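You operate a simulated robot arm through the tools that you are given. There is no shell and no other tool.

You are at the controls of a simulated robot arm. One attempt, no reset.

Task
Key the die as the card says, then tighten its bolt.
Fine: the key of that length goes home in the keyed die; draw the bolt up to its mark; the spanner goes back.
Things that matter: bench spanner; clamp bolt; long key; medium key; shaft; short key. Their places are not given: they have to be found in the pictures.

It is judged by the outcome, as a careful person would: the job done as asked, and still so three seconds after it is handed in. It fails if anything else is knocked over, pushed out of place, dropped, spilled or broken.

Robot
A 6-joint arm with a two-finger gripper, fixed in place. Base frame: the origin is on the floor under the middle of its stand, x ahead of it, y to its left, z up; the work surface is at about z = 1000. Lengths are in mm, angles in degrees, forces in N, time in s.
With the tool pointing down near the work surface it reaches from about 140 to 640 mm from the base axis. Its first joint turns from -66.0 to 66.0 degrees. Payload 2.45 kg.
Tool frame: the origin (TCP) lies between the finger pads and is the grasp point; the fingertips stand 30 mm ahead of it; z points along the fingers, y is the line along which they close. The gripper opens to 106 mm; its body begins 79 mm behind the TCP.
Orientation is that of the tool frame in the base frame, as [roll, pitch, yaw] about the fixed x, y, z axes, in that order (R = Rz(yaw) Ry(pitch) Rx(roll)). With the fingers straight down and closing along the base's y, the tool's x points along the base's -x, its y along +y and its z along -z.

Tools
- The arm moves only by the tool drive_tool. Its argument "steps" is a list of rows, each a list of 3 entries, a list of its own where there are three numbers: the turn, a rotation vector about the tool's x, y, z in units of 180 degrees (1.0 is 180 degrees), then the shift along the tool's x, y, z in units of 200 mm (1.0 is 200 mm), then the closure, from 0 (fully open) to 1 (shut). In form: [[[ax, ay, az], [dx, dy, dz], hand], ...]. A call has 1 to 20 rows; each row is the pose to reach, as a shift and turn from the pose commanded when the call began, along the tool's axes at that moment. A call with a number of a shift or a turn outside -1 to 1 is refused whole. Each row takes 0.2 s and may step no farther than 50 mm and 8.6 degrees from the row before; otherwise, or with a gripper value out of range, the whole call is refused. A pose out of reach is approached as far as the arm can. The call stops where the force on the tool passes 40 N (or 10 N more than at its start, if that is more) or the arm is blocked; 0.2 s more then pass. Each finger travels about 153 mm/s and halts on what it meets, pressing with about 24 N; the grip force reading is that of the motor and also rises with nothing between the fingers. The clock runs only during rows and for 0.2 s after the last one: add rows that repeat a pose to give the fingers time. The reply holds the time, the measured pose of the TCP, the force on the tool along the base axes, the opening and the grip force, in the units named above and with some noise, with the torque about the TCP (base axes, N m) and any sound that the robot's microphone picked up.
- Cameras (640 x 400 px; columns grow to the right, rows downward): "scene" is fixed at [70, 421, 1412.4]; the picture's right is [-0.64, -0.77, 0.00], its down [-0.37, 0.31, -0.88] and it looks along [0.68, -0.56, -0.48] (base axes); focal length 214 px, centre (320, 200). "wrist" rides on the gripper at [76, -2, -106] in the tool frame; the picture's right is [0.02, 1.00, 0.00], its down [-0.78, 0.02, -0.62] and it looks along [-0.62, 0.01, 0.78] (tool axes); focal length 247 px, centre (320, 200).
- get_image(camera): a new picture of that camera. No time passes.
- pixel_to_xyz(camera, pixels): for up to 12 pixels [column, row] of the newest picture of that camera ("zoom" is the newest enlarged one), the place [x, y, z] in the base frame of the surface seen there, good to about 2 mm. No time passes.
- inspect(camera, box): a new picture of the part [left, top, right, bottom] of that camera's present view, enlarged. No time passes.
- close_job(): hands the job in; it is judged then, once.

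Unless the task says otherwise, let go and move clear before handing in.

The tools are called after "Request:" as name(argument=value, ...) on one line, values as JSON. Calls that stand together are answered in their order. drive_tool: Moves the arm, as the interface text tells. Its arguments: {"type":"object","properties":{"steps":{"type":"array","items":{"type":"array"}}},"required":["steps"]} The other tools are called the same way: get_image (camera) takes a picture; pixel_to_xyz (camera, pixels) gives the place of the surface under pixels of a picture; inspect (camera, box) takes an enlarged picture of a part of a camera's view; close_job () hands the job in.

At the start:

```text
time: 0.0
ee_pos: [188.8, 235.0, 1295.5]
tool_rot: [179.8, -0.1, 180.0]
contact_force: [0.7, 0.3, 0.7]
wrist_torque: [0.03, -0.01, -0.01]
finger_gap: 106.0
grasp_force: 0.0
```

scene: 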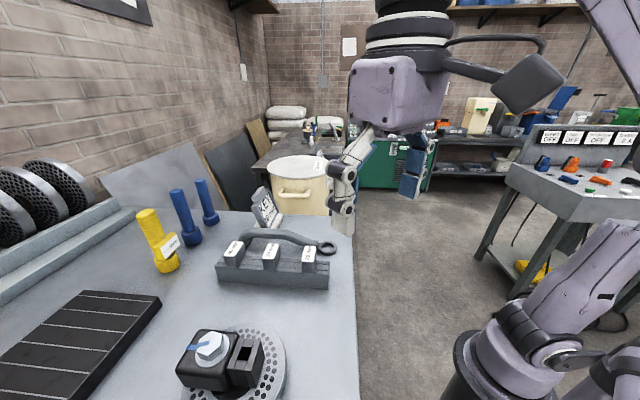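
wrist: 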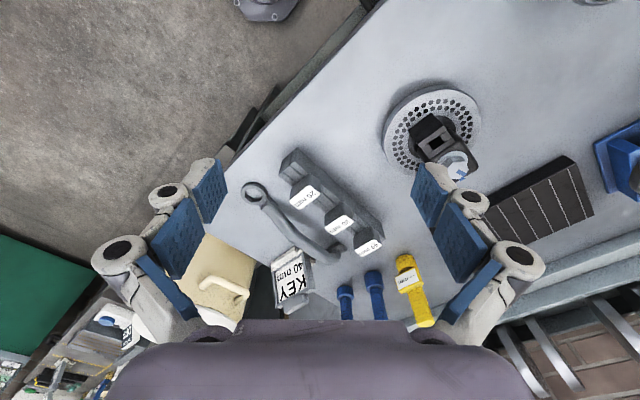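

The first pictures show a card near wrist pixel (293,275) reading something like "KEY 40 mm", three labelled keys in a rack, a spanner and a die with bolt on a perforated disc. I'll zoom in on these.

Request:
inspect(camera="scene", box=[200, 180, 360, 300])

Request:
inspect(camera="scene", box=[160, 310, 300, 400])

Request:
inspect(camera="wrist", box=[230, 130, 390, 310])

Request:
inspect(camera="wrist", box=[370, 70, 500, 200])

```text
3.33 times, centred on (280, 240) of scene
```

zoom: 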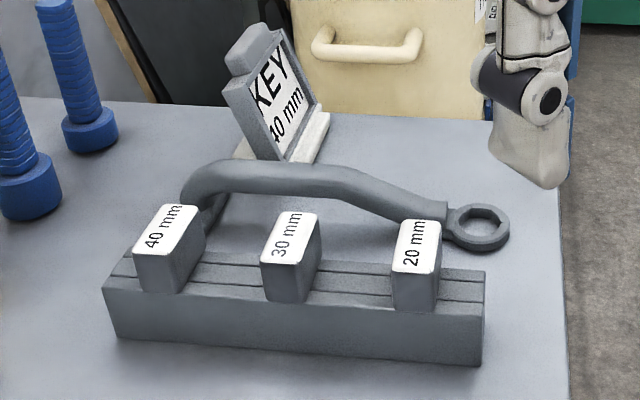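

```text
4.44 times, centred on (230, 355) of scene
```

zoom: 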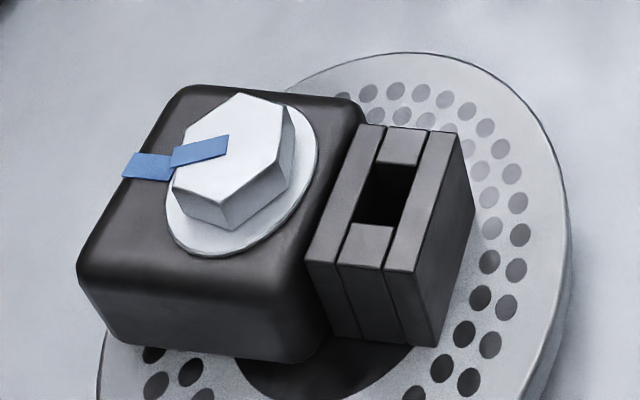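

```text
2.22 times, centred on (310, 220) of wrist
```

zoom: 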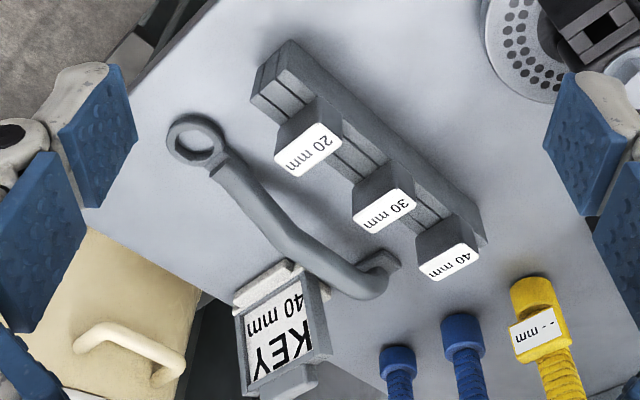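

```text
3.08 times, centred on (435, 135) of wrist
```

zoom: 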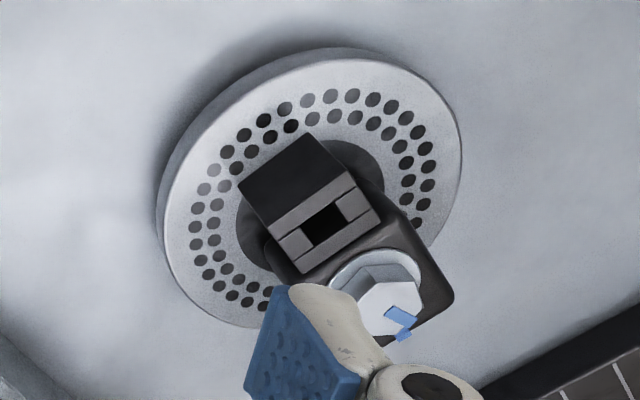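

The card reads "KEY 40 mm" and the rack holds keys labelled 40, 30 and 20 mm; the die shows a slot and a hex bolt with a blue mark. I'll measure places of the main items next.

Request:
pixel_to_xyz(camera="scene", pixels=[[232, 247], [271, 252], [307, 252], [218, 268], [327, 282], [325, 250], [285, 235], [250, 236], [268, 208], [320, 262]])

Request:
inspect(camera="scene", box=[170, 320, 290, 400])

Request:
pixel_to_xyz(camera="wrist", pixels=[[307, 196], [341, 222], [368, 243], [255, 192], [285, 218], [320, 247], [432, 140], [440, 142], [450, 165], [430, 110], [460, 172]])

```text
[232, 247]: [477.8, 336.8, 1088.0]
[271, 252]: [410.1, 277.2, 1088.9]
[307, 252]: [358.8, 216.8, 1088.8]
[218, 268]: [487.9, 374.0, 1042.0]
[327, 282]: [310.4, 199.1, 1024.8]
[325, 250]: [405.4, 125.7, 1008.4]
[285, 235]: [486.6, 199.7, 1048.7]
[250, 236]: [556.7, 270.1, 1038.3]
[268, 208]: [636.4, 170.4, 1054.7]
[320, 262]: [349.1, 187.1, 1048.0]
```

```text
5.00 times, centred on (230, 360) of scene
```

zoom: 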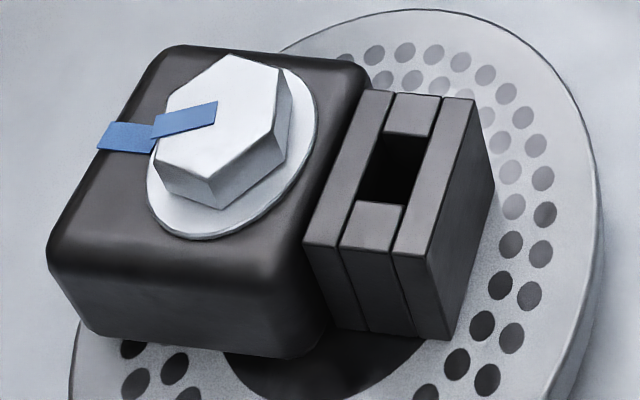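

```text
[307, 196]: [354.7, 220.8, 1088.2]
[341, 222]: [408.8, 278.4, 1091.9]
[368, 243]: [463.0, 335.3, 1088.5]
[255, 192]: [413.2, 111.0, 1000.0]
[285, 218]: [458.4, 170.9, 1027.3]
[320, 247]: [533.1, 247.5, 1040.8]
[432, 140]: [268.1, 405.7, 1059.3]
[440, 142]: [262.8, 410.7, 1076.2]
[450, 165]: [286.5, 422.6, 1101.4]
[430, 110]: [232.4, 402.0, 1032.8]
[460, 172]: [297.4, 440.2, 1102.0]
```

The keys stand in the rack with tops near z=1088 (20 mm at (356,219), 30 mm at (409,278), 40 mm at (470,336)), and the bolt head is at about (290,428,1101). I'll zoom in on the blue/yellow rods and the grey card of the right-hand bench to see what else matters.

Request:
inspect(camera="scene", box=[120, 170, 240, 280])

Request:
inspect(camera="scene", box=[500, 110, 640, 210])

Request:
inspect(camera="wrist", box=[400, 90, 480, 190])

Request:
pixel_to_xyz(camera="scene", pixels=[[148, 215], [165, 262], [185, 236], [208, 218], [210, 330], [210, 345], [232, 355], [245, 345], [250, 340], [240, 372], [262, 350], [245, 395]])

```text
3.64 times, centred on (180, 225) of scene
```

zoom: 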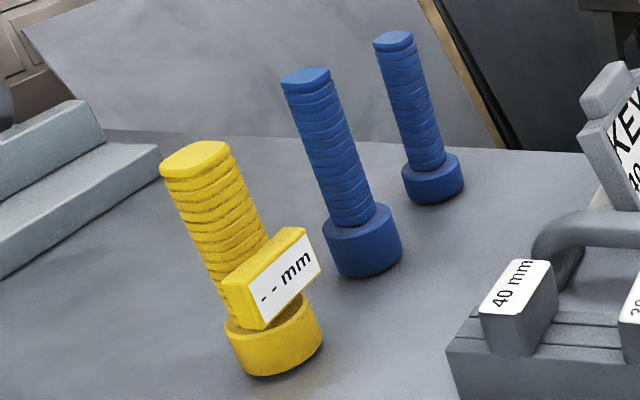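

```text
4.00 times, centred on (570, 160) of scene
```

zoom: 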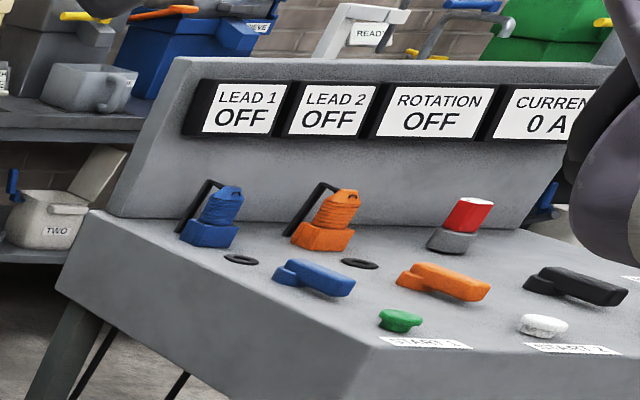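

```text
4.00 times, centred on (440, 140) of wrist
```

zoom: 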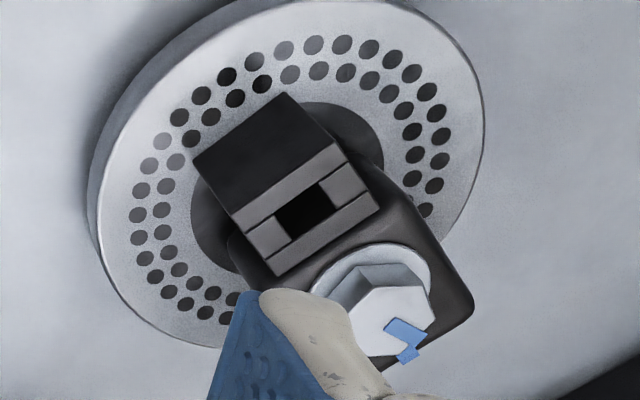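

```text
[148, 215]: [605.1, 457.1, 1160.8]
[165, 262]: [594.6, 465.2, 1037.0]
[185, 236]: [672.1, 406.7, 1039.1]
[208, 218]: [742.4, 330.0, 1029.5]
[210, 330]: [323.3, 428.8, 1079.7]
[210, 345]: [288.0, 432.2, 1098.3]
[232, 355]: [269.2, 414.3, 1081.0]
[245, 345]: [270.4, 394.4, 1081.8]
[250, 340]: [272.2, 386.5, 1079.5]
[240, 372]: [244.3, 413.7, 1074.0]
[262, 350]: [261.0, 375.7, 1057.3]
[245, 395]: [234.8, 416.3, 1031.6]
```

The yellow post shows only "-- mm", and the slot block top lies near (260,395,1081) next to the bolt (288,432,1098). I'll swing the wrist camera over the die for a close view, staying well above everything.

Request:
drive_tool(steps=[[[0, 0, -0.045], [-0.025, 0.08, 0.08], 0], [[0, 0, -0.09], [-0.05, 0.16, 0.16], 0], [[0, 0, -0.135], [-0.075, 0.24, 0.24], 0], [[0, 0, -0.18], [-0.1, 0.32, 0.32], 0], [[0, 0, -0.225], [-0.125, 0.4, 0.4], 0], [[0, 0, -0.27], [-0.15, 0.48, 0.48], 0], [[0, 0, -0.317], [-0.175, 0.55, 0.55], 0], [[0, 0, -0.317], [-0.175, 0.55, 0.55], 0]])

Request:
get_image(camera="wrist")

Request:
inspect(camera="wrist", box=[220, 110, 420, 260])

```text
time: 1.8
ee_pos: [223.3, 345.9, 1184.5]
tool_rot: [180.0, 0.1, -122.8]
contact_force: [0.1, 0.2, -0.7]
wrist_torque: [0.02, 0.03, 0.01]
finger_gap: 106.2
grasp_force: 0.0
```

```text
taken
```

wrist: 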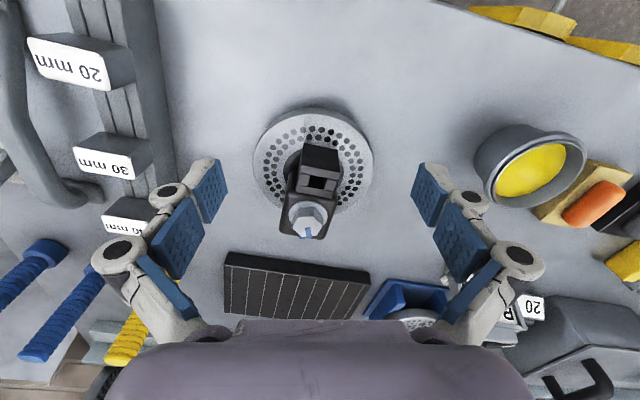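

```text
2.67 times, centred on (320, 185) of wrist
```

zoom: 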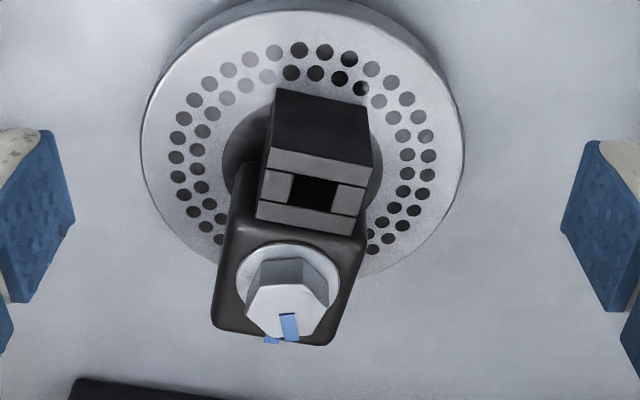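

The camera (picture down = outward) shows the slot block at zoom (315,190) and the bolt head at (285,300), with the head's blue strip at (290,325) and a body strip at (271,340). I'll measure the slot, the head and the marks in detail.

Request:
inspect(camera="wrist", box=[280, 135, 360, 245])

Request:
inspect(camera="wrist", box=[294, 195, 344, 245])

```text
3.64 times, centred on (320, 190) of wrist
```

zoom: 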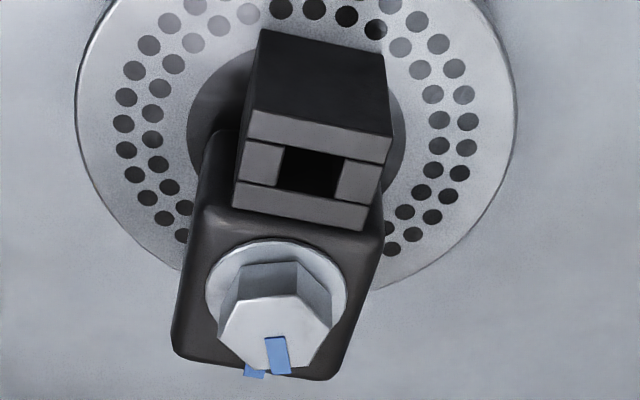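

```text
8.00 times, centred on (319, 220) of wrist
```

zoom: 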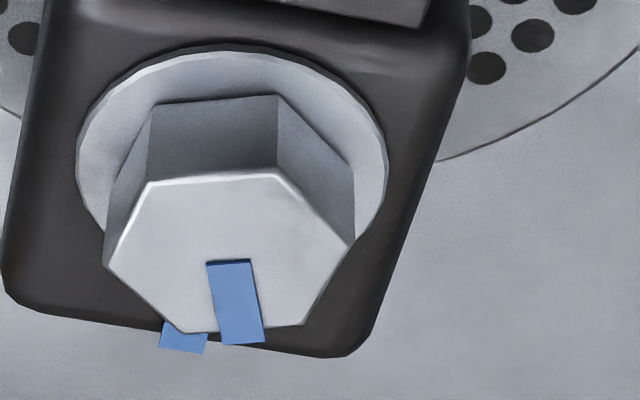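

I'm reading off positions of the head's six corners, the strip ends and the body strip on this 8x zoom.

Request:
pixel_to_xyz(camera="zoom", pixels=[[150, 186], [272, 176], [348, 246], [300, 322], [182, 330], [112, 264], [230, 268], [242, 338], [184, 340], [82, 170], [380, 180], [225, 50]])

Request:
pixel_to_xyz(camera="wrist", pixels=[[350, 180], [385, 180], [255, 160], [370, 160], [313, 110]])

```text
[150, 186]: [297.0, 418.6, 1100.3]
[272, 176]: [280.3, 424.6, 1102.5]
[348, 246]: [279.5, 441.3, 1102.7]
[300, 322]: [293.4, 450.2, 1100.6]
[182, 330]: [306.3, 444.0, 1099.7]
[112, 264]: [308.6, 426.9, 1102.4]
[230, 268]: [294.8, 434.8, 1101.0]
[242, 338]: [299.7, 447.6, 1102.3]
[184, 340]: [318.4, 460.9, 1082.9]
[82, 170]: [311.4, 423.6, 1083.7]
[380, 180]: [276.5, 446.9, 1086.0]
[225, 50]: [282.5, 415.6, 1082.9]
```

```text
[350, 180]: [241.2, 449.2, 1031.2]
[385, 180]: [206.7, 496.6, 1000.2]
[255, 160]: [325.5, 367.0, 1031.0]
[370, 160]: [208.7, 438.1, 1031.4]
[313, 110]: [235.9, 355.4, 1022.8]
```

The head's centre works out to about (294,434) with its strip pointing at ~67° and the body strip at ~48° (base angles), so tightening is roughly 20° clockwise. Next I'll measure the slot block.

Request:
inspect(camera="wrist", box=[296, 140, 346, 200])

Request:
pixel_to_xyz(camera="scene", pixels=[[195, 347], [192, 346], [199, 347], [205, 344], [212, 341], [243, 340], [236, 357], [244, 356], [250, 341], [238, 350]])

```text
6.67 times, centred on (321, 170) of wrist
```

zoom: 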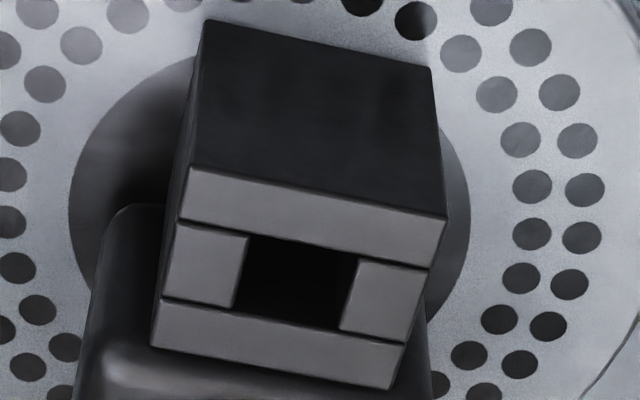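

```text
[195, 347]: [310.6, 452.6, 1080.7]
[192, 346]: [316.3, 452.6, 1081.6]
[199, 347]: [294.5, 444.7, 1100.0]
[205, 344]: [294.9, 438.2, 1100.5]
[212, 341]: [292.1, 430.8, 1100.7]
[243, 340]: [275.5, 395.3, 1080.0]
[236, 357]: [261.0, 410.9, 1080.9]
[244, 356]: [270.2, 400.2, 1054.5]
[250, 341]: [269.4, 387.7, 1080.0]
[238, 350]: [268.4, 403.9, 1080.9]
```

The slot block's four top corners and the dark opening's corners are clear in the 6.67x zoom; I'm measuring them.

Request:
pixel_to_xyz(camera="zoom", pixels=[[195, 175], [442, 220], [388, 384], [157, 343], [249, 234], [361, 256], [339, 333], [233, 307], [290, 280], [210, 25], [430, 72], [175, 265]])

Request:
inspect(camera="scene", box=[220, 330, 280, 380])

```text
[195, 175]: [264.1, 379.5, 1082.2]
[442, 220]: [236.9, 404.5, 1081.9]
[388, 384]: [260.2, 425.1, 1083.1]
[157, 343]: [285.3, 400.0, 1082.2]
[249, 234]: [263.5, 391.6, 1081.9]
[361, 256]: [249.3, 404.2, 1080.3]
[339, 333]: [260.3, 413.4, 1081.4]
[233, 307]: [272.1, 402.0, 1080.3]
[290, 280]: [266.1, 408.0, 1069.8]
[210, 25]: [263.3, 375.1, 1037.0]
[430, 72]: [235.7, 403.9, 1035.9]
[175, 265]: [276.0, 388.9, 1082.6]
```

```text
8.00 times, centred on (250, 355) of scene
```

zoom: 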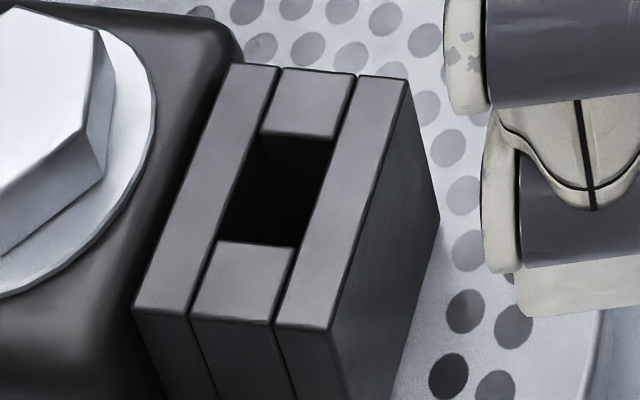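

The slot opening is about 18×14 mm centred near (261.5,402.6) at z=1081, with its long side at ~137°. Now I'll swing over to the rack to look closely at the 40 mm key.

Request:
drive_tool(steps=[[[0, 0, 0.02], [-0.044, -0.153, 0], 0], [[0, 0, 0.04], [-0.088, -0.306, 0], 0], [[0, 0, 0.06], [-0.132, -0.458, 0], 0], [[0, 0, 0.08], [-0.176, -0.611, 0], 0], [[0, 0, 0.1], [-0.22, -0.764, 0], 0], [[0, 0, 0.12], [-0.264, -0.9165, 0], 0], [[0, 0, 0.12], [-0.264, -0.9165, 0], 0]])

Request:
get_image(camera="wrist")

Request:
get_image(camera="scene")

Request:
inspect(camera="wrist", box=[220, 110, 420, 260])

```text
time: 3.4
ee_pos: [405.5, 288.3, 1185.9]
tool_rot: [179.9, 0.1, -144.6]
contact_force: [0.8, 0.1, 0.5]
wrist_torque: [-0.01, -0.01, -0.01]
finger_gap: 106.0
grasp_force: 0.1
```

```text
taken
```

wrist: 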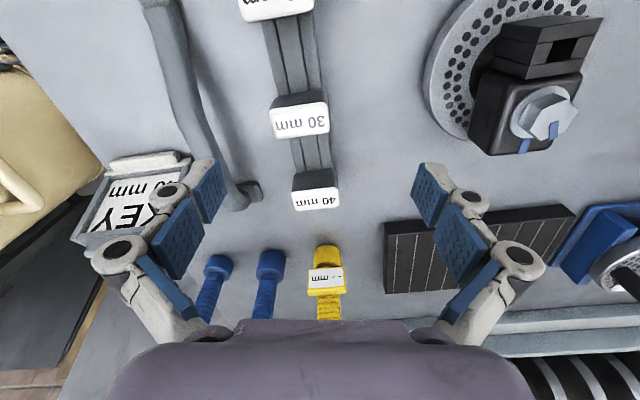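

```text
taken
```

scene: 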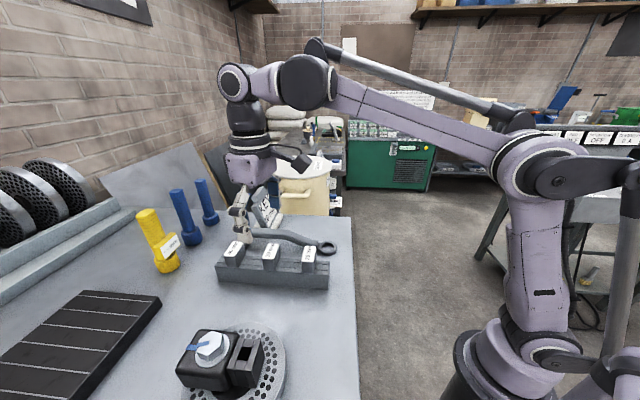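

```text
2.67 times, centred on (320, 185) of wrist
```

zoom: 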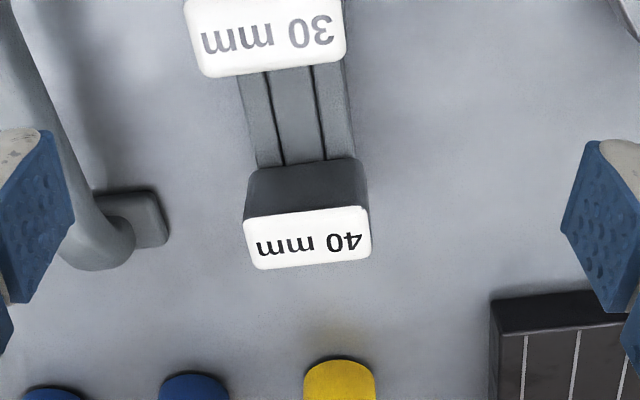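

The 40 mm key's top is at zoom (310,237), wide across the rack and short along it. I'm measuring the corners of the label tops and the rack groove.

Request:
pixel_to_xyz(camera="zoom", pixels=[[249, 221], [361, 210], [366, 253], [262, 266], [308, 238], [250, 172], [358, 162], [247, 210], [260, 120], [290, 120], [335, 120], [350, 120]])

Request:
pixel_to_xyz(camera="wrist", pixels=[[294, 175], [338, 171], [311, 188], [272, 108], [327, 104], [330, 128], [277, 136], [243, 197], [250, 185], [190, 60], [215, 130], [235, 180]])

```text
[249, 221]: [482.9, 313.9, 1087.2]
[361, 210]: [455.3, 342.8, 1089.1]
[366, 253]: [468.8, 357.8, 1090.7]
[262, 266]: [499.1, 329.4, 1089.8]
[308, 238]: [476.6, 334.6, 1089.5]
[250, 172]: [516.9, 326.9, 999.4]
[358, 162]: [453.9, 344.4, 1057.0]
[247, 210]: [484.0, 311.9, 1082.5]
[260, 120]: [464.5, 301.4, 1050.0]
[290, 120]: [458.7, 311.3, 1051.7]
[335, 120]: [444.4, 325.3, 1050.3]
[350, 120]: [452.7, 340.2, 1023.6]
```

```text
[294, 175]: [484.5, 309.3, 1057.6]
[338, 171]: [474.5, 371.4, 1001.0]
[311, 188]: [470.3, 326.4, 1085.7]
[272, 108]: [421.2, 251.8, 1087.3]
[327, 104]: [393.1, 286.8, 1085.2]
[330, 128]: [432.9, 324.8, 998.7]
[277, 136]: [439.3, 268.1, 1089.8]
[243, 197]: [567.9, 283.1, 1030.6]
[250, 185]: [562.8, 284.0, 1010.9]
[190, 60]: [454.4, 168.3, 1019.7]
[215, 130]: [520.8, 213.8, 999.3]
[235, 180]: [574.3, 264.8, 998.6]
```

The 40 mm key's head is about 41 mm across the rack by 21 mm along it, centred near (476.5,336), with top at z≈1089 and the rack top at ≈1050. I'll move above it with the fingers closing across the rack (yaw about -135) and part-close the fingers to about 60 mm.

Request:
drive_tool(steps=[[[0, 0, -0.018], [-0.143, -0.004, 0.06], 0.2], [[0, 0, -0.036], [-0.285, -0.008, 0.12], 0.434], [[0, 0, -0.0533], [-0.4275, -0.011, 0.18], 0.434], [[0, 0, -0.0533], [-0.4275, -0.011, 0.18], 0.434]])

Request:
get_image(camera="wrist")

Request:
inspect(camera="wrist", box=[240, 40, 400, 160])

```text
time: 4.4
ee_pos: [480.8, 336.4, 1148.4]
tool_rot: [180.0, 0.0, -134.9]
contact_force: [-0.6, 0.8, 0.1]
wrist_torque: [0.05, 0.0, -0.02]
finger_gap: 59.9
grasp_force: 0.2
```

```text
taken
```

wrist: 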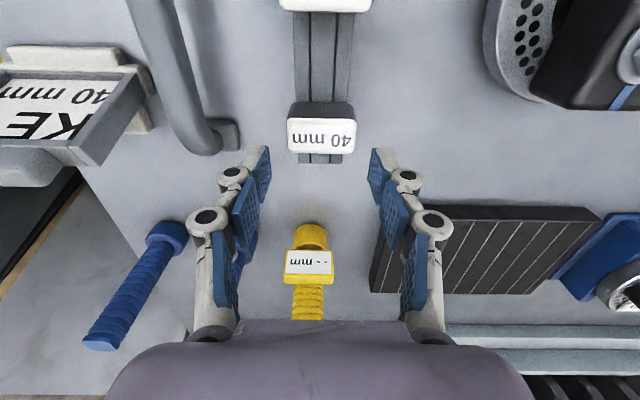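

```text
3.33 times, centred on (320, 100) of wrist
```

zoom: 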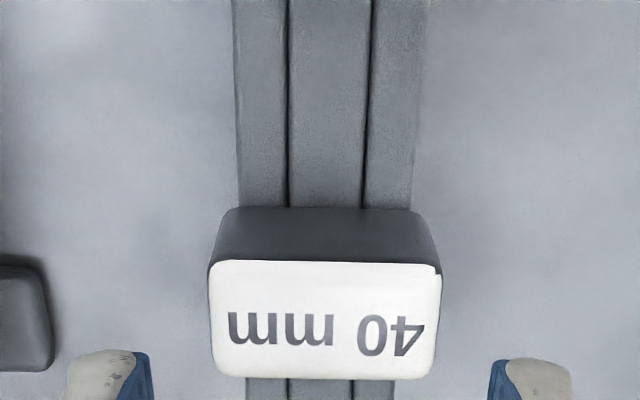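

The rack grooves run to the expected vanishing point (aligned within about half a degree) and the 40 mm label is centred at column 321, so I'm lined up. I'll descend with a 2.5 mm inward correction so the tips stop just above the rack, still open.

Request:
drive_tool(steps=[[[0, 0, 0], [0.0125, 0, 0.08], 0.434], [[0, 0, 0], [0.0125, 0, 0.16], 0.434], [[0, 0, 0], [0.0125, 0, 0.22], 0.434], [[0, 0, 0], [0.0125, 0, 0.27], 0.434], [[0, 0, 0], [0.0125, 0, 0.312], 0.434], [[0, 0, 0], [0.0125, 0, 0.312], 0.434]])

Request:
get_image(camera="wrist")

Request:
inspect(camera="scene", box=[180, 180, 340, 300])

```text
time: 5.8
ee_pos: [474.9, 337.4, 1087.7]
tool_rot: [179.8, 0.0, -134.9]
contact_force: [-0.6, 0.3, -0.7]
wrist_torque: [-0.01, 0.0, 0.01]
finger_gap: 59.6
grasp_force: 0.0
```

```text
taken
```

wrist: 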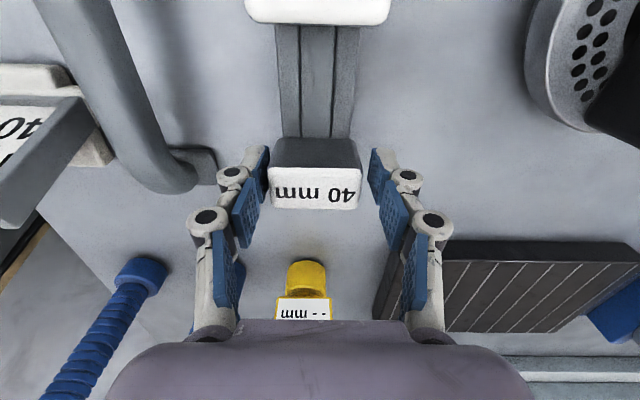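

```text
3.33 times, centred on (260, 240) of scene
```

zoom: 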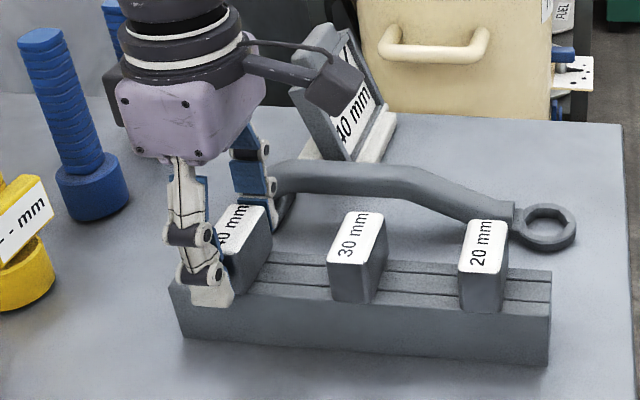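

The fingers straddle the 40 mm key, but its label (columns 272–361) looks slightly nearer the left pad. I'll zoom in to centre before closing.

Request:
inspect(camera="wrist", box=[230, 130, 410, 240])

Request:
pixel_to_xyz(camera="wrist", pixels=[[276, 171], [357, 171], [358, 203], [276, 204], [316, 187], [267, 180], [374, 180]])

```text
3.56 times, centred on (320, 185) of wrist
```

zoom: 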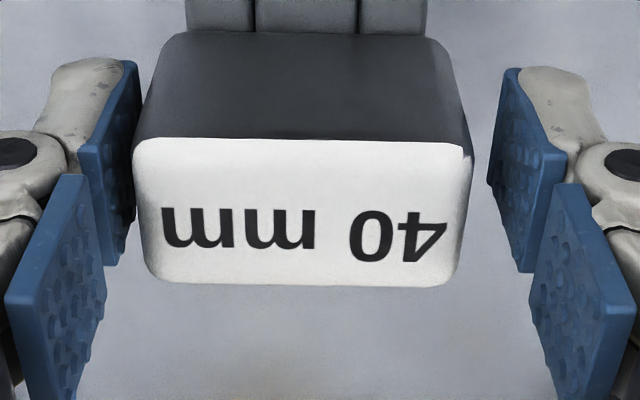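

```text
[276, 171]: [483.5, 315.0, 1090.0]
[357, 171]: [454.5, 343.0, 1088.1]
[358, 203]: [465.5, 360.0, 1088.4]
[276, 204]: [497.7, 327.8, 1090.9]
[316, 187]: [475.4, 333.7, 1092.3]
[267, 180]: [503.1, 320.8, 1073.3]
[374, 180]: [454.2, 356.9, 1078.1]
```

The key sits about 2 mm toward the left finger, so I'll shift 2 mm that way and then close on it.

Request:
drive_tool(steps=[[[0, 0, 0], [0, -0.011, 0], 0.434], [[0, 0, 0], [0, -0.011, 0], 0.5], [[0, 0, 0], [0, -0.011, 0], 0.57], [[0, 0, 0], [0, -0.011, 0], 0.65], [[0, 0, 0], [0, -0.011, 0], 0.65]])

Request:
inspect(camera="wrist", box=[230, 130, 410, 240])

```text
time: 7.0
ee_pos: [475.5, 335.1, 1087.1]
tool_rot: [179.9, 0.2, -134.8]
contact_force: [1.4, -1.3, 3.6]
wrist_torque: [-0.09, -0.03, -0.04]
finger_gap: 49.4
grasp_force: 24.3
```

```text
3.56 times, centred on (320, 185) of wrist
```

zoom: 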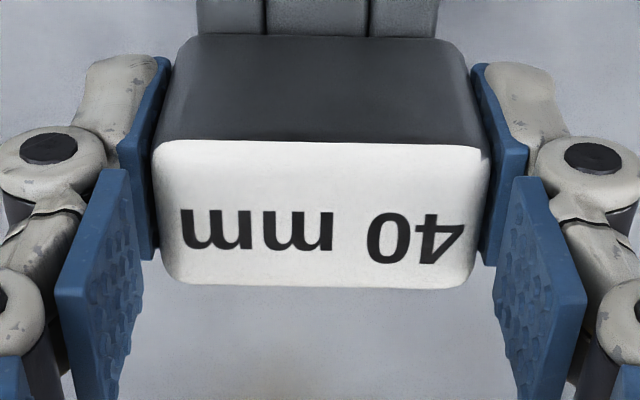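

The fingers hold the key at 49.4 mm gap with 24 N. I'll lift it straight up and look at what's under the head.

Request:
drive_tool(steps=[[[0, 0, 0], [0, 0, -0.03], 0.7], [[0, 0, 0], [0, 0, -0.08], 0.7], [[0, 0, 0], [0, 0, -0.14], 0.7], [[0, 0, 0], [0, 0, -0.22], 0.7], [[0, 0, 0], [0, 0, -0.32], 0.7], [[0, 0, 0], [0, 0, -0.42], 0.7], [[0, 0, 0], [0, 0, -0.42], 0.7]])

Request:
inspect(camera="scene", box=[180, 140, 340, 300])

Request:
get_image(camera="wrist")

```text
time: 8.6
ee_pos: [475.5, 335.2, 1171.2]
tool_rot: [179.9, 0.1, -134.9]
contact_force: [-0.4, 0.0, -2.0]
wrist_torque: [-0.04, -0.03, -0.01]
finger_gap: 49.6
grasp_force: 23.6
```

```text
2.50 times, centred on (260, 220) of scene
```

zoom: 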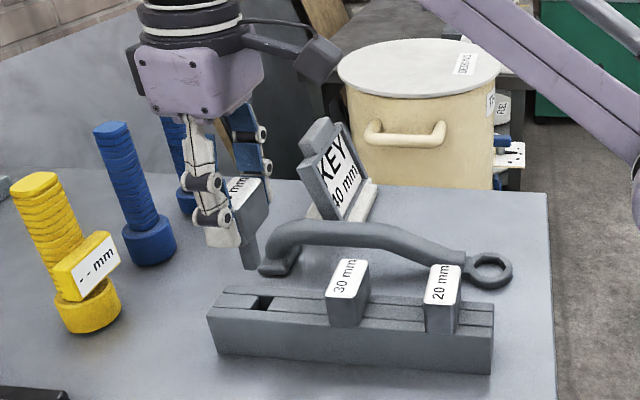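

```text
taken
```

wrist: 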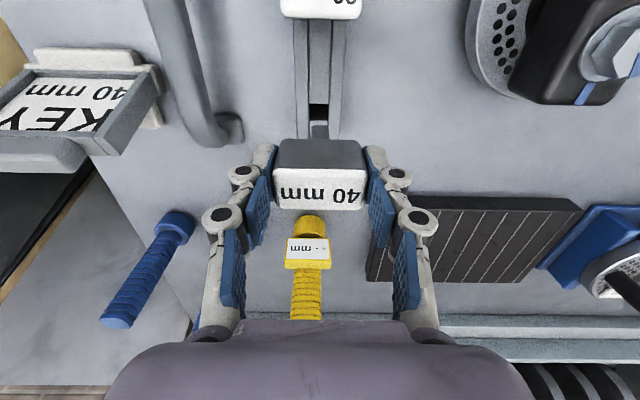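

The key is out of the rack with its shank hanging below; I'll zoom on it to judge the shank length and section.

Request:
inspect(camera="scene", box=[240, 205, 300, 255])

Request:
inspect(camera="wrist", box=[250, 80, 390, 220])

```text
8.00 times, centred on (270, 230) of scene
```

zoom: 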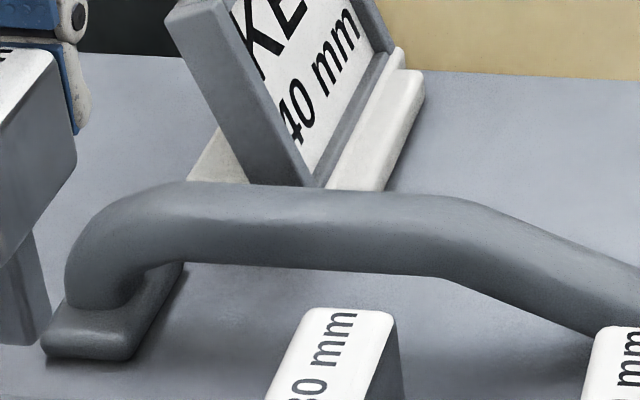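

```text
2.86 times, centred on (320, 150) of wrist
```

zoom: 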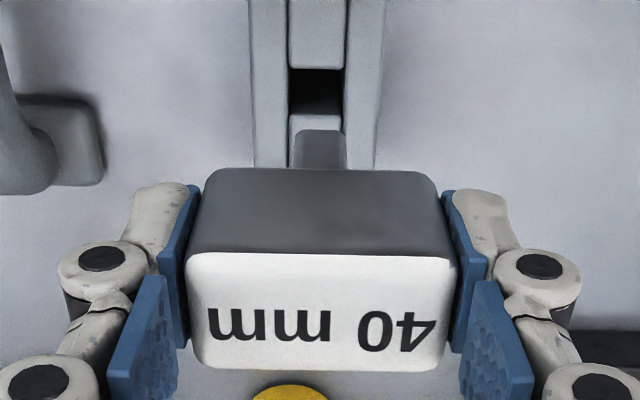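

The shank is centred at column ~320 under the TCP, and looks about 35–40 mm long. I'll measure head bottom and shank tip to confirm its length.

Request:
pixel_to_xyz(camera="zoom", pixels=[[300, 135], [320, 135], [340, 135], [320, 160], [320, 165], [320, 173], [230, 176], [420, 178], [320, 240], [320, 310], [315, 90], [270, 60]])

Request:
inspect(camera="scene", box=[215, 195, 265, 255])

```text
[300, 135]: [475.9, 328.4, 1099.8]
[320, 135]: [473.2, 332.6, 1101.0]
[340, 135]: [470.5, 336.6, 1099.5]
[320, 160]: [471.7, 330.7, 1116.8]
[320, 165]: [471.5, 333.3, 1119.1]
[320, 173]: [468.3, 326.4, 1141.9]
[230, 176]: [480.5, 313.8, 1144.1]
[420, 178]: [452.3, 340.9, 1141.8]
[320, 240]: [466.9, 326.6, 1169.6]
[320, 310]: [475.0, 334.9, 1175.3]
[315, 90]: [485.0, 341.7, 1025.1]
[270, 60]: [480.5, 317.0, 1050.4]
```

```text
6.67 times, centred on (240, 225) of scene
```

zoom: 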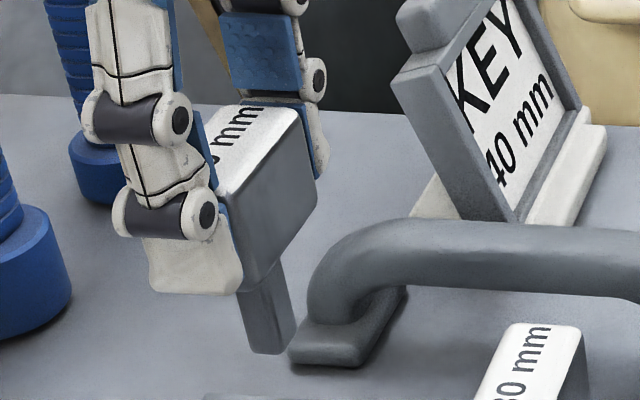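

The shank measures about 40 mm (tip z≈1098, head underside ≈1139), so this is the right key and it's held square. I'll carry it to above the slot at (261.5,402.6), rising first so the tip clears the bolt.

Request:
drive_tool(steps=[[[0, 0, 0], [0, 0, -0.145], 0.7], [[0, 0, 0], [0.05, 0.1, -0.145], 0.7], [[0, 0, 0], [0.13, 0.25, -0.145], 0.7], [[0, 0, 0], [0.22, 0.42, -0.145], 0.7], [[0, 0, 0], [0.31, 0.6, -0.145], 0.7], [[0, 0, 0], [0.4, 0.78, -0.145], 0.7], [[0, 0, 0], [0.47, 0.91, -0.145], 0.7], [[0, 0, 0], [0.5165, 0.98, -0.145], 0.7], [[0, 0, 0], [0.5165, 0.996, -0.145], 0.7], [[0, 0, 0], [0.5165, 0.996, -0.145], 0.7]])

Request:
get_image(camera="wrist")

Request:
inspect(camera="wrist", box=[250, 50, 390, 210])

Request:
get_image(camera="scene")

```text
time: 10.8
ee_pos: [261.9, 403.5, 1202.4]
tool_rot: [180.0, 0.1, -134.8]
contact_force: [-0.4, 0.0, -0.2]
wrist_torque: [0.02, 0.0, 0.04]
finger_gap: 49.5
grasp_force: 24.4
out of reach, approached as far as the arm can: row 1, 2
```

```text
taken
```

wrist: 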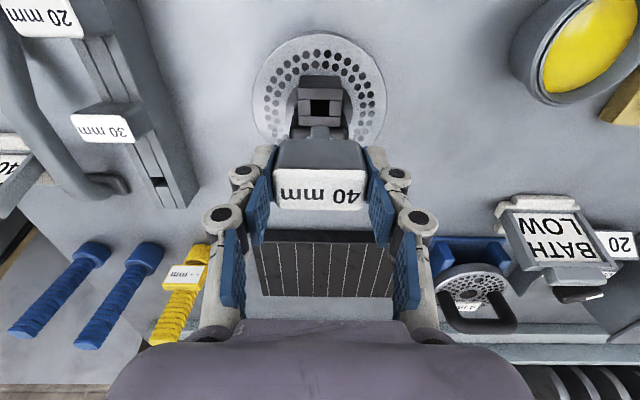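

```text
2.50 times, centred on (320, 130) of wrist
```

zoom: 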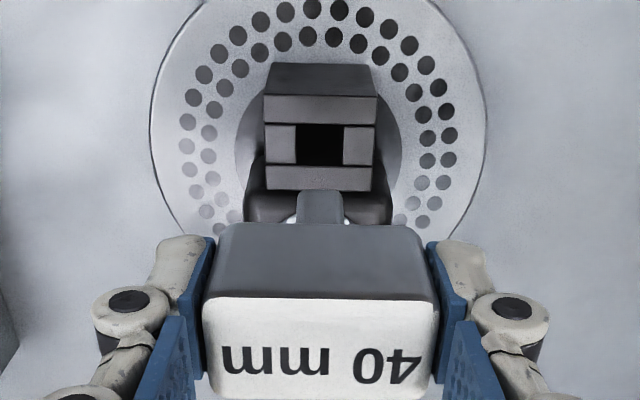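

```text
taken
```

scene: 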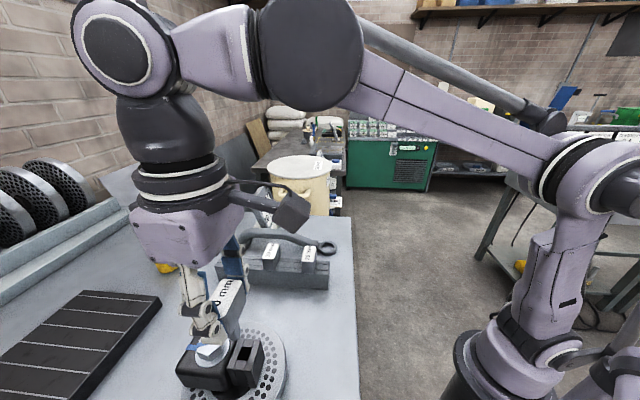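

The slot (zoom columns 295–344, rows 124–165) and shank (columns 300–342) line up sideways; I need the fore-aft offset, so I'm measuring the slot rims and the shank face in this view.

Request:
pixel_to_xyz(camera="zoom", pixels=[[310, 121], [330, 121], [310, 169], [330, 169], [292, 145], [348, 145], [310, 197], [330, 197], [320, 210], [268, 98], [375, 98], [270, 186]])

Request:
inspect(camera="wrist", box=[295, 80, 345, 140])

```text
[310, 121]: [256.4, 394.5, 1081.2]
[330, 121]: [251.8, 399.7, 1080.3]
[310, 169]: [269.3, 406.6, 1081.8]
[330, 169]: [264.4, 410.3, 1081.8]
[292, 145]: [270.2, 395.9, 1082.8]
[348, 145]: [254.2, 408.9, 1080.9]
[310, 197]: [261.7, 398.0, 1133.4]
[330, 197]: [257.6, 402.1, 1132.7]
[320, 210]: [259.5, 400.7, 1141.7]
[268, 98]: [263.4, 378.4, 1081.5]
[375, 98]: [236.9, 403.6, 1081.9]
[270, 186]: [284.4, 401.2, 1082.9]
```

```text
6.67 times, centred on (320, 110) of wrist
```

zoom: 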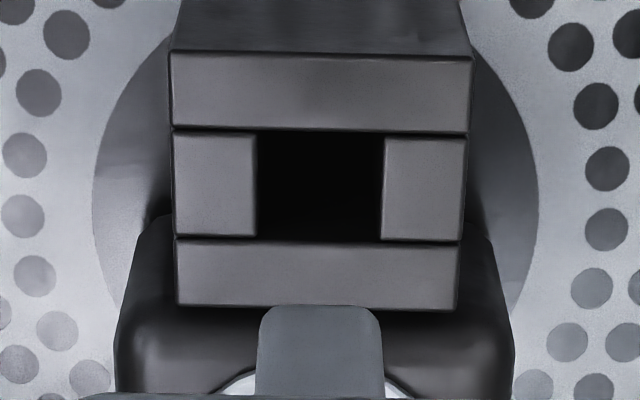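

Slot centre comes out near (261.2,402.6) while the shank's front face sits about 3 mm outward of where it should be, so I'll shift ~2.6 mm inward and descend until the tip is about 10 mm above the slot, then check again.

Request:
drive_tool(steps=[[[0, 0, 0], [0.013, 0, 0.05], 0.7], [[0, 0, 0], [0.013, 0, 0.1], 0.7], [[0, 0, 0], [0.013, 0, 0.15], 0.7], [[0, 0, 0], [0.013, 0, 0.195], 0.7], [[0, 0, 0], [0.013, 0, 0.195], 0.7]])

Request:
inspect(camera="wrist", box=[280, 70, 360, 150])

Request:
inspect(camera="scene", box=[190, 300, 290, 390])

```text
time: 12.0
ee_pos: [261.6, 400.7, 1161.0]
tool_rot: [179.9, 0.0, -135.0]
contact_force: [-0.5, -0.2, -2.1]
wrist_torque: [-0.03, -0.01, 0.02]
finger_gap: 49.2
grasp_force: 23.8
```

```text
5.00 times, centred on (320, 110) of wrist
```

zoom: 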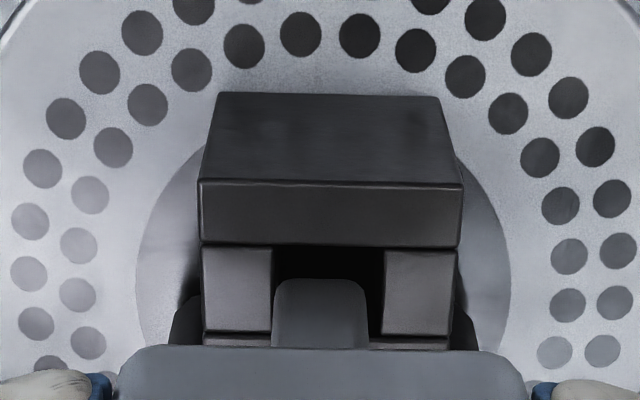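

```text
4.44 times, centred on (240, 345) of scene
```

zoom: 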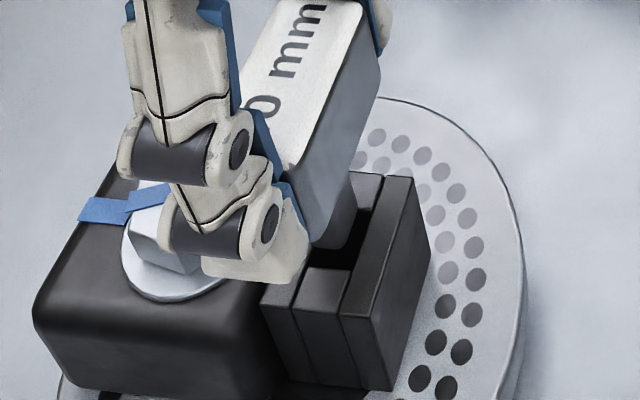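

The tip (zoom cols 273–367) sits slightly left of the slot (272–385), about 1.2 mm, and fore-aft looks right. I'll shift +1.2 mm sideways and ease down about 22 mm to enter the slot.

Request:
drive_tool(steps=[[[0, 0, 0], [0, 0.006, 0], 0.7], [[0, 0, 0], [0, 0.006, 0.02], 0.7], [[0, 0, 0], [0, 0.006, 0.04], 0.7], [[0, 0, 0], [0, 0.006, 0.06], 0.7], [[0, 0, 0], [0, 0.006, 0.08], 0.7], [[0, 0, 0], [0, 0.006, 0.095], 0.7], [[0, 0, 0], [0, 0.006, 0.11], 0.7], [[0, 0, 0], [0, 0.006, 0.11], 0.7]])

Request:
inspect(camera="wrist", box=[280, 70, 360, 150])

Request:
inspect(camera="scene", box=[190, 300, 290, 390])

```text
time: 13.8
ee_pos: [260.1, 401.9, 1140.4]
tool_rot: [-179.9, 0.0, -135.0]
contact_force: [2.6, -11.3, 2.7]
wrist_torque: [-0.57, -0.15, -0.03]
finger_gap: 49.7
grasp_force: 24.1
```

```text
5.00 times, centred on (320, 110) of wrist
```

zoom: 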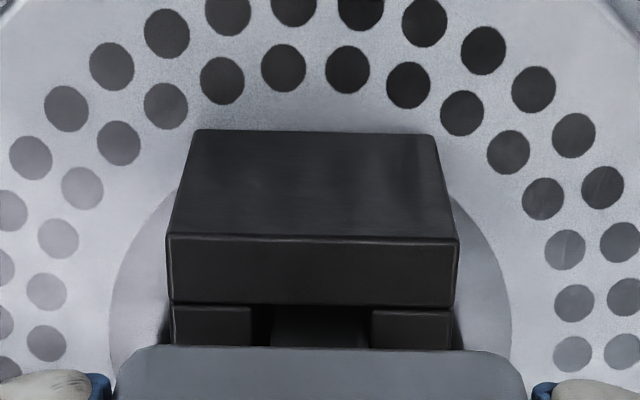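

```text
4.44 times, centred on (240, 345) of scene
```

zoom: 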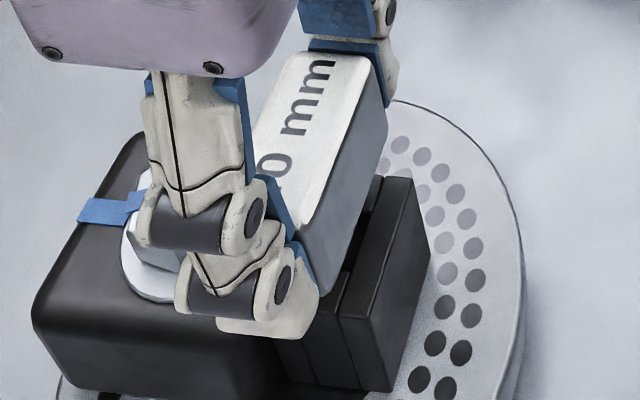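

The key is entering (tip ~13 mm in), but the side force of −10 N along tool y says the shank is against the right wall (zoom: left gap 251–272, right gap ~4). I'll ease back −1.7 mm in y and +0.6 mm in x, then continue down.

Request:
drive_tool(steps=[[[0, 0, 0], [0.003, -0.0085, 0], 0.7], [[0, 0, 0], [0.003, -0.0085, 0], 0.7]])

Request:
inspect(camera="wrist", box=[280, 70, 360, 150])

```text
time: 14.4
ee_pos: [259.6, 402.9, 1139.1]
tool_rot: [179.9, 0.2, -134.9]
contact_force: [0.3, -5.2, 1.3]
wrist_torque: [-0.32, 0.03, -0.07]
finger_gap: 49.5
grasp_force: 23.6
```

```text
5.00 times, centred on (320, 110) of wrist
```

zoom: 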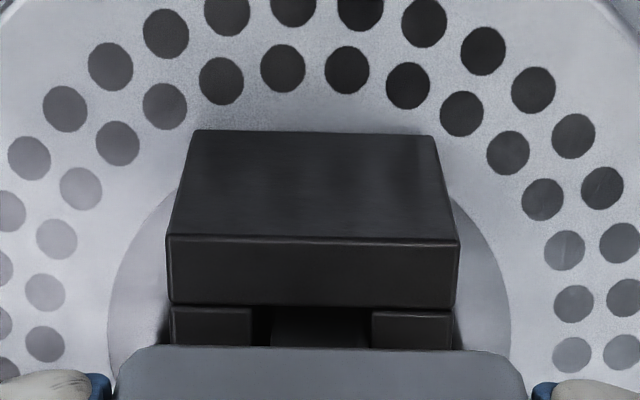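

The side load dropped to ~5 N but the view hardly changed, so the shank is still resting on that wall through arm compliance. I'll move a further −2 mm in y and +0.8 mm in x.

Request:
drive_tool(steps=[[[0, 0, 0], [0.002, -0.005, 0], 0.7], [[0, 0, 0], [0.004, -0.01, 0], 0.7], [[0, 0, 0], [0.004, -0.01, 0], 0.7]])

Request:
inspect(camera="wrist", box=[280, 70, 360, 150])

Request:
inspect(camera="scene", box=[170, 320, 290, 400])

```text
time: 15.2
ee_pos: [261.0, 400.9, 1138.5]
tool_rot: [179.9, 0.1, -134.9]
contact_force: [-0.9, 2.4, -2.6]
wrist_torque: [0.1, 0.05, -0.01]
finger_gap: 49.5
grasp_force: 24.1
```

```text
5.00 times, centred on (320, 110) of wrist
```

zoom: 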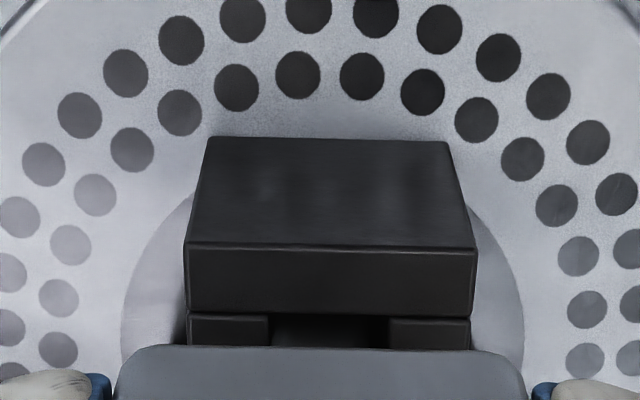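

```text
5.00 times, centred on (230, 360) of scene
```

zoom: 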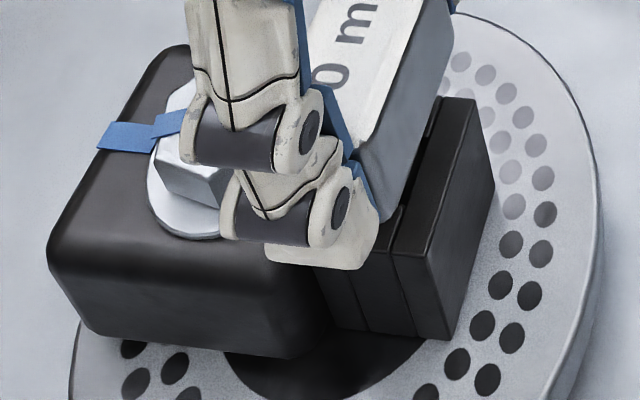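

Forces are now small with the shank free (slot zoom cols 269–388, shank 272–367). I'll centre +0.9 mm in y and go down about 20 mm in small rows.

Request:
drive_tool(steps=[[[0, 0, 0], [0, 0.0045, 0], 0.7], [[0, 0, 0], [0, 0.0045, 0.02], 0.7], [[0, 0, 0], [0, 0.0045, 0.04], 0.7], [[0, 0, 0], [0, 0.0045, 0.06], 0.7], [[0, 0, 0], [0, 0.0045, 0.08], 0.7], [[0, 0, 0], [0, 0.0045, 0.1], 0.7], [[0, 0, 0], [0, 0.0045, 0.1], 0.7]])

Request:
inspect(camera="scene", box=[170, 320, 290, 400])

Request:
inspect(camera="wrist", box=[270, 70, 370, 210])

```text
time: 16.8
ee_pos: [261.2, 399.4, 1120.5]
tool_rot: [179.8, 0.1, -134.9]
contact_force: [-0.5, 0.6, -1.7]
wrist_torque: [0.02, 0.02, 0.01]
finger_gap: 49.5
grasp_force: 24.4
```

```text
5.00 times, centred on (230, 360) of scene
```

zoom: 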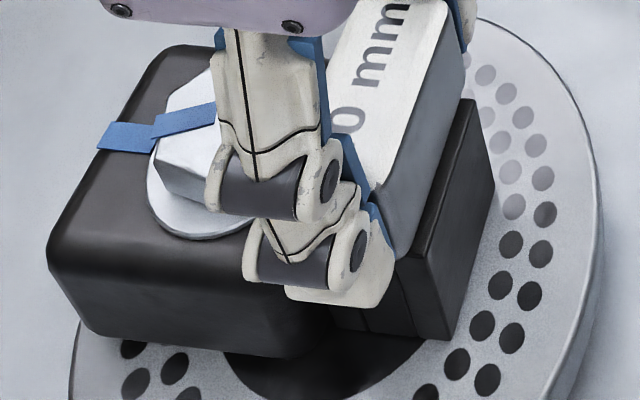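

```text
2.86 times, centred on (320, 140) of wrist
```

zoom: 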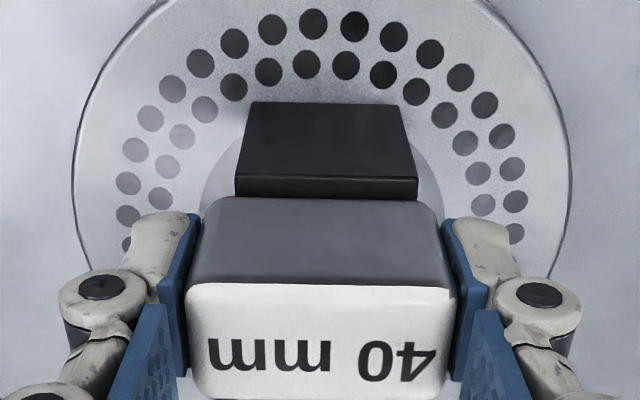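

The key is deep in the slot with no side load (force under 2 N). I'll lower the last millimetres gently until the head meets the block.

Request:
drive_tool(steps=[[[0, 0, 0], [0, 0, 0.008], 0.7], [[0, 0, 0], [0, 0, 0.016], 0.7], [[0, 0, 0], [0, 0, 0.024], 0.7], [[0, 0, 0], [0, 0, 0.03], 0.7], [[0, 0, 0], [0, 0, 0.035], 0.7], [[0, 0, 0], [0, 0, 0.035], 0.7]])

Request:
inspect(camera="scene", box=[170, 320, 290, 400])

Request:
inspect(camera="wrist", box=[270, 70, 370, 210])

```text
time: 18.2
ee_pos: [259.8, 398.3, 1113.2]
tool_rot: [179.8, 0.1, -134.8]
contact_force: [-4.8, 6.9, 17.2]
wrist_torque: [0.24, 0.21, 0.0]
finger_gap: 49.6
grasp_force: 24.1
```

```text
5.00 times, centred on (230, 360) of scene
```

zoom: 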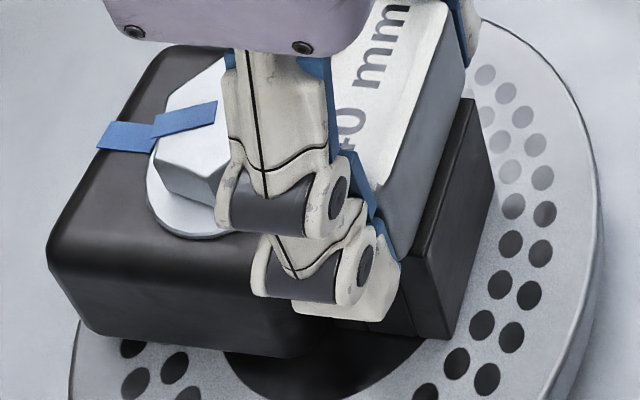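

```text
2.86 times, centred on (320, 140) of wrist
```

zoom: 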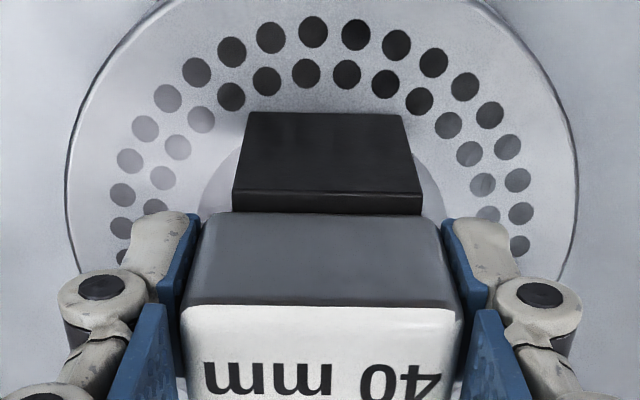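

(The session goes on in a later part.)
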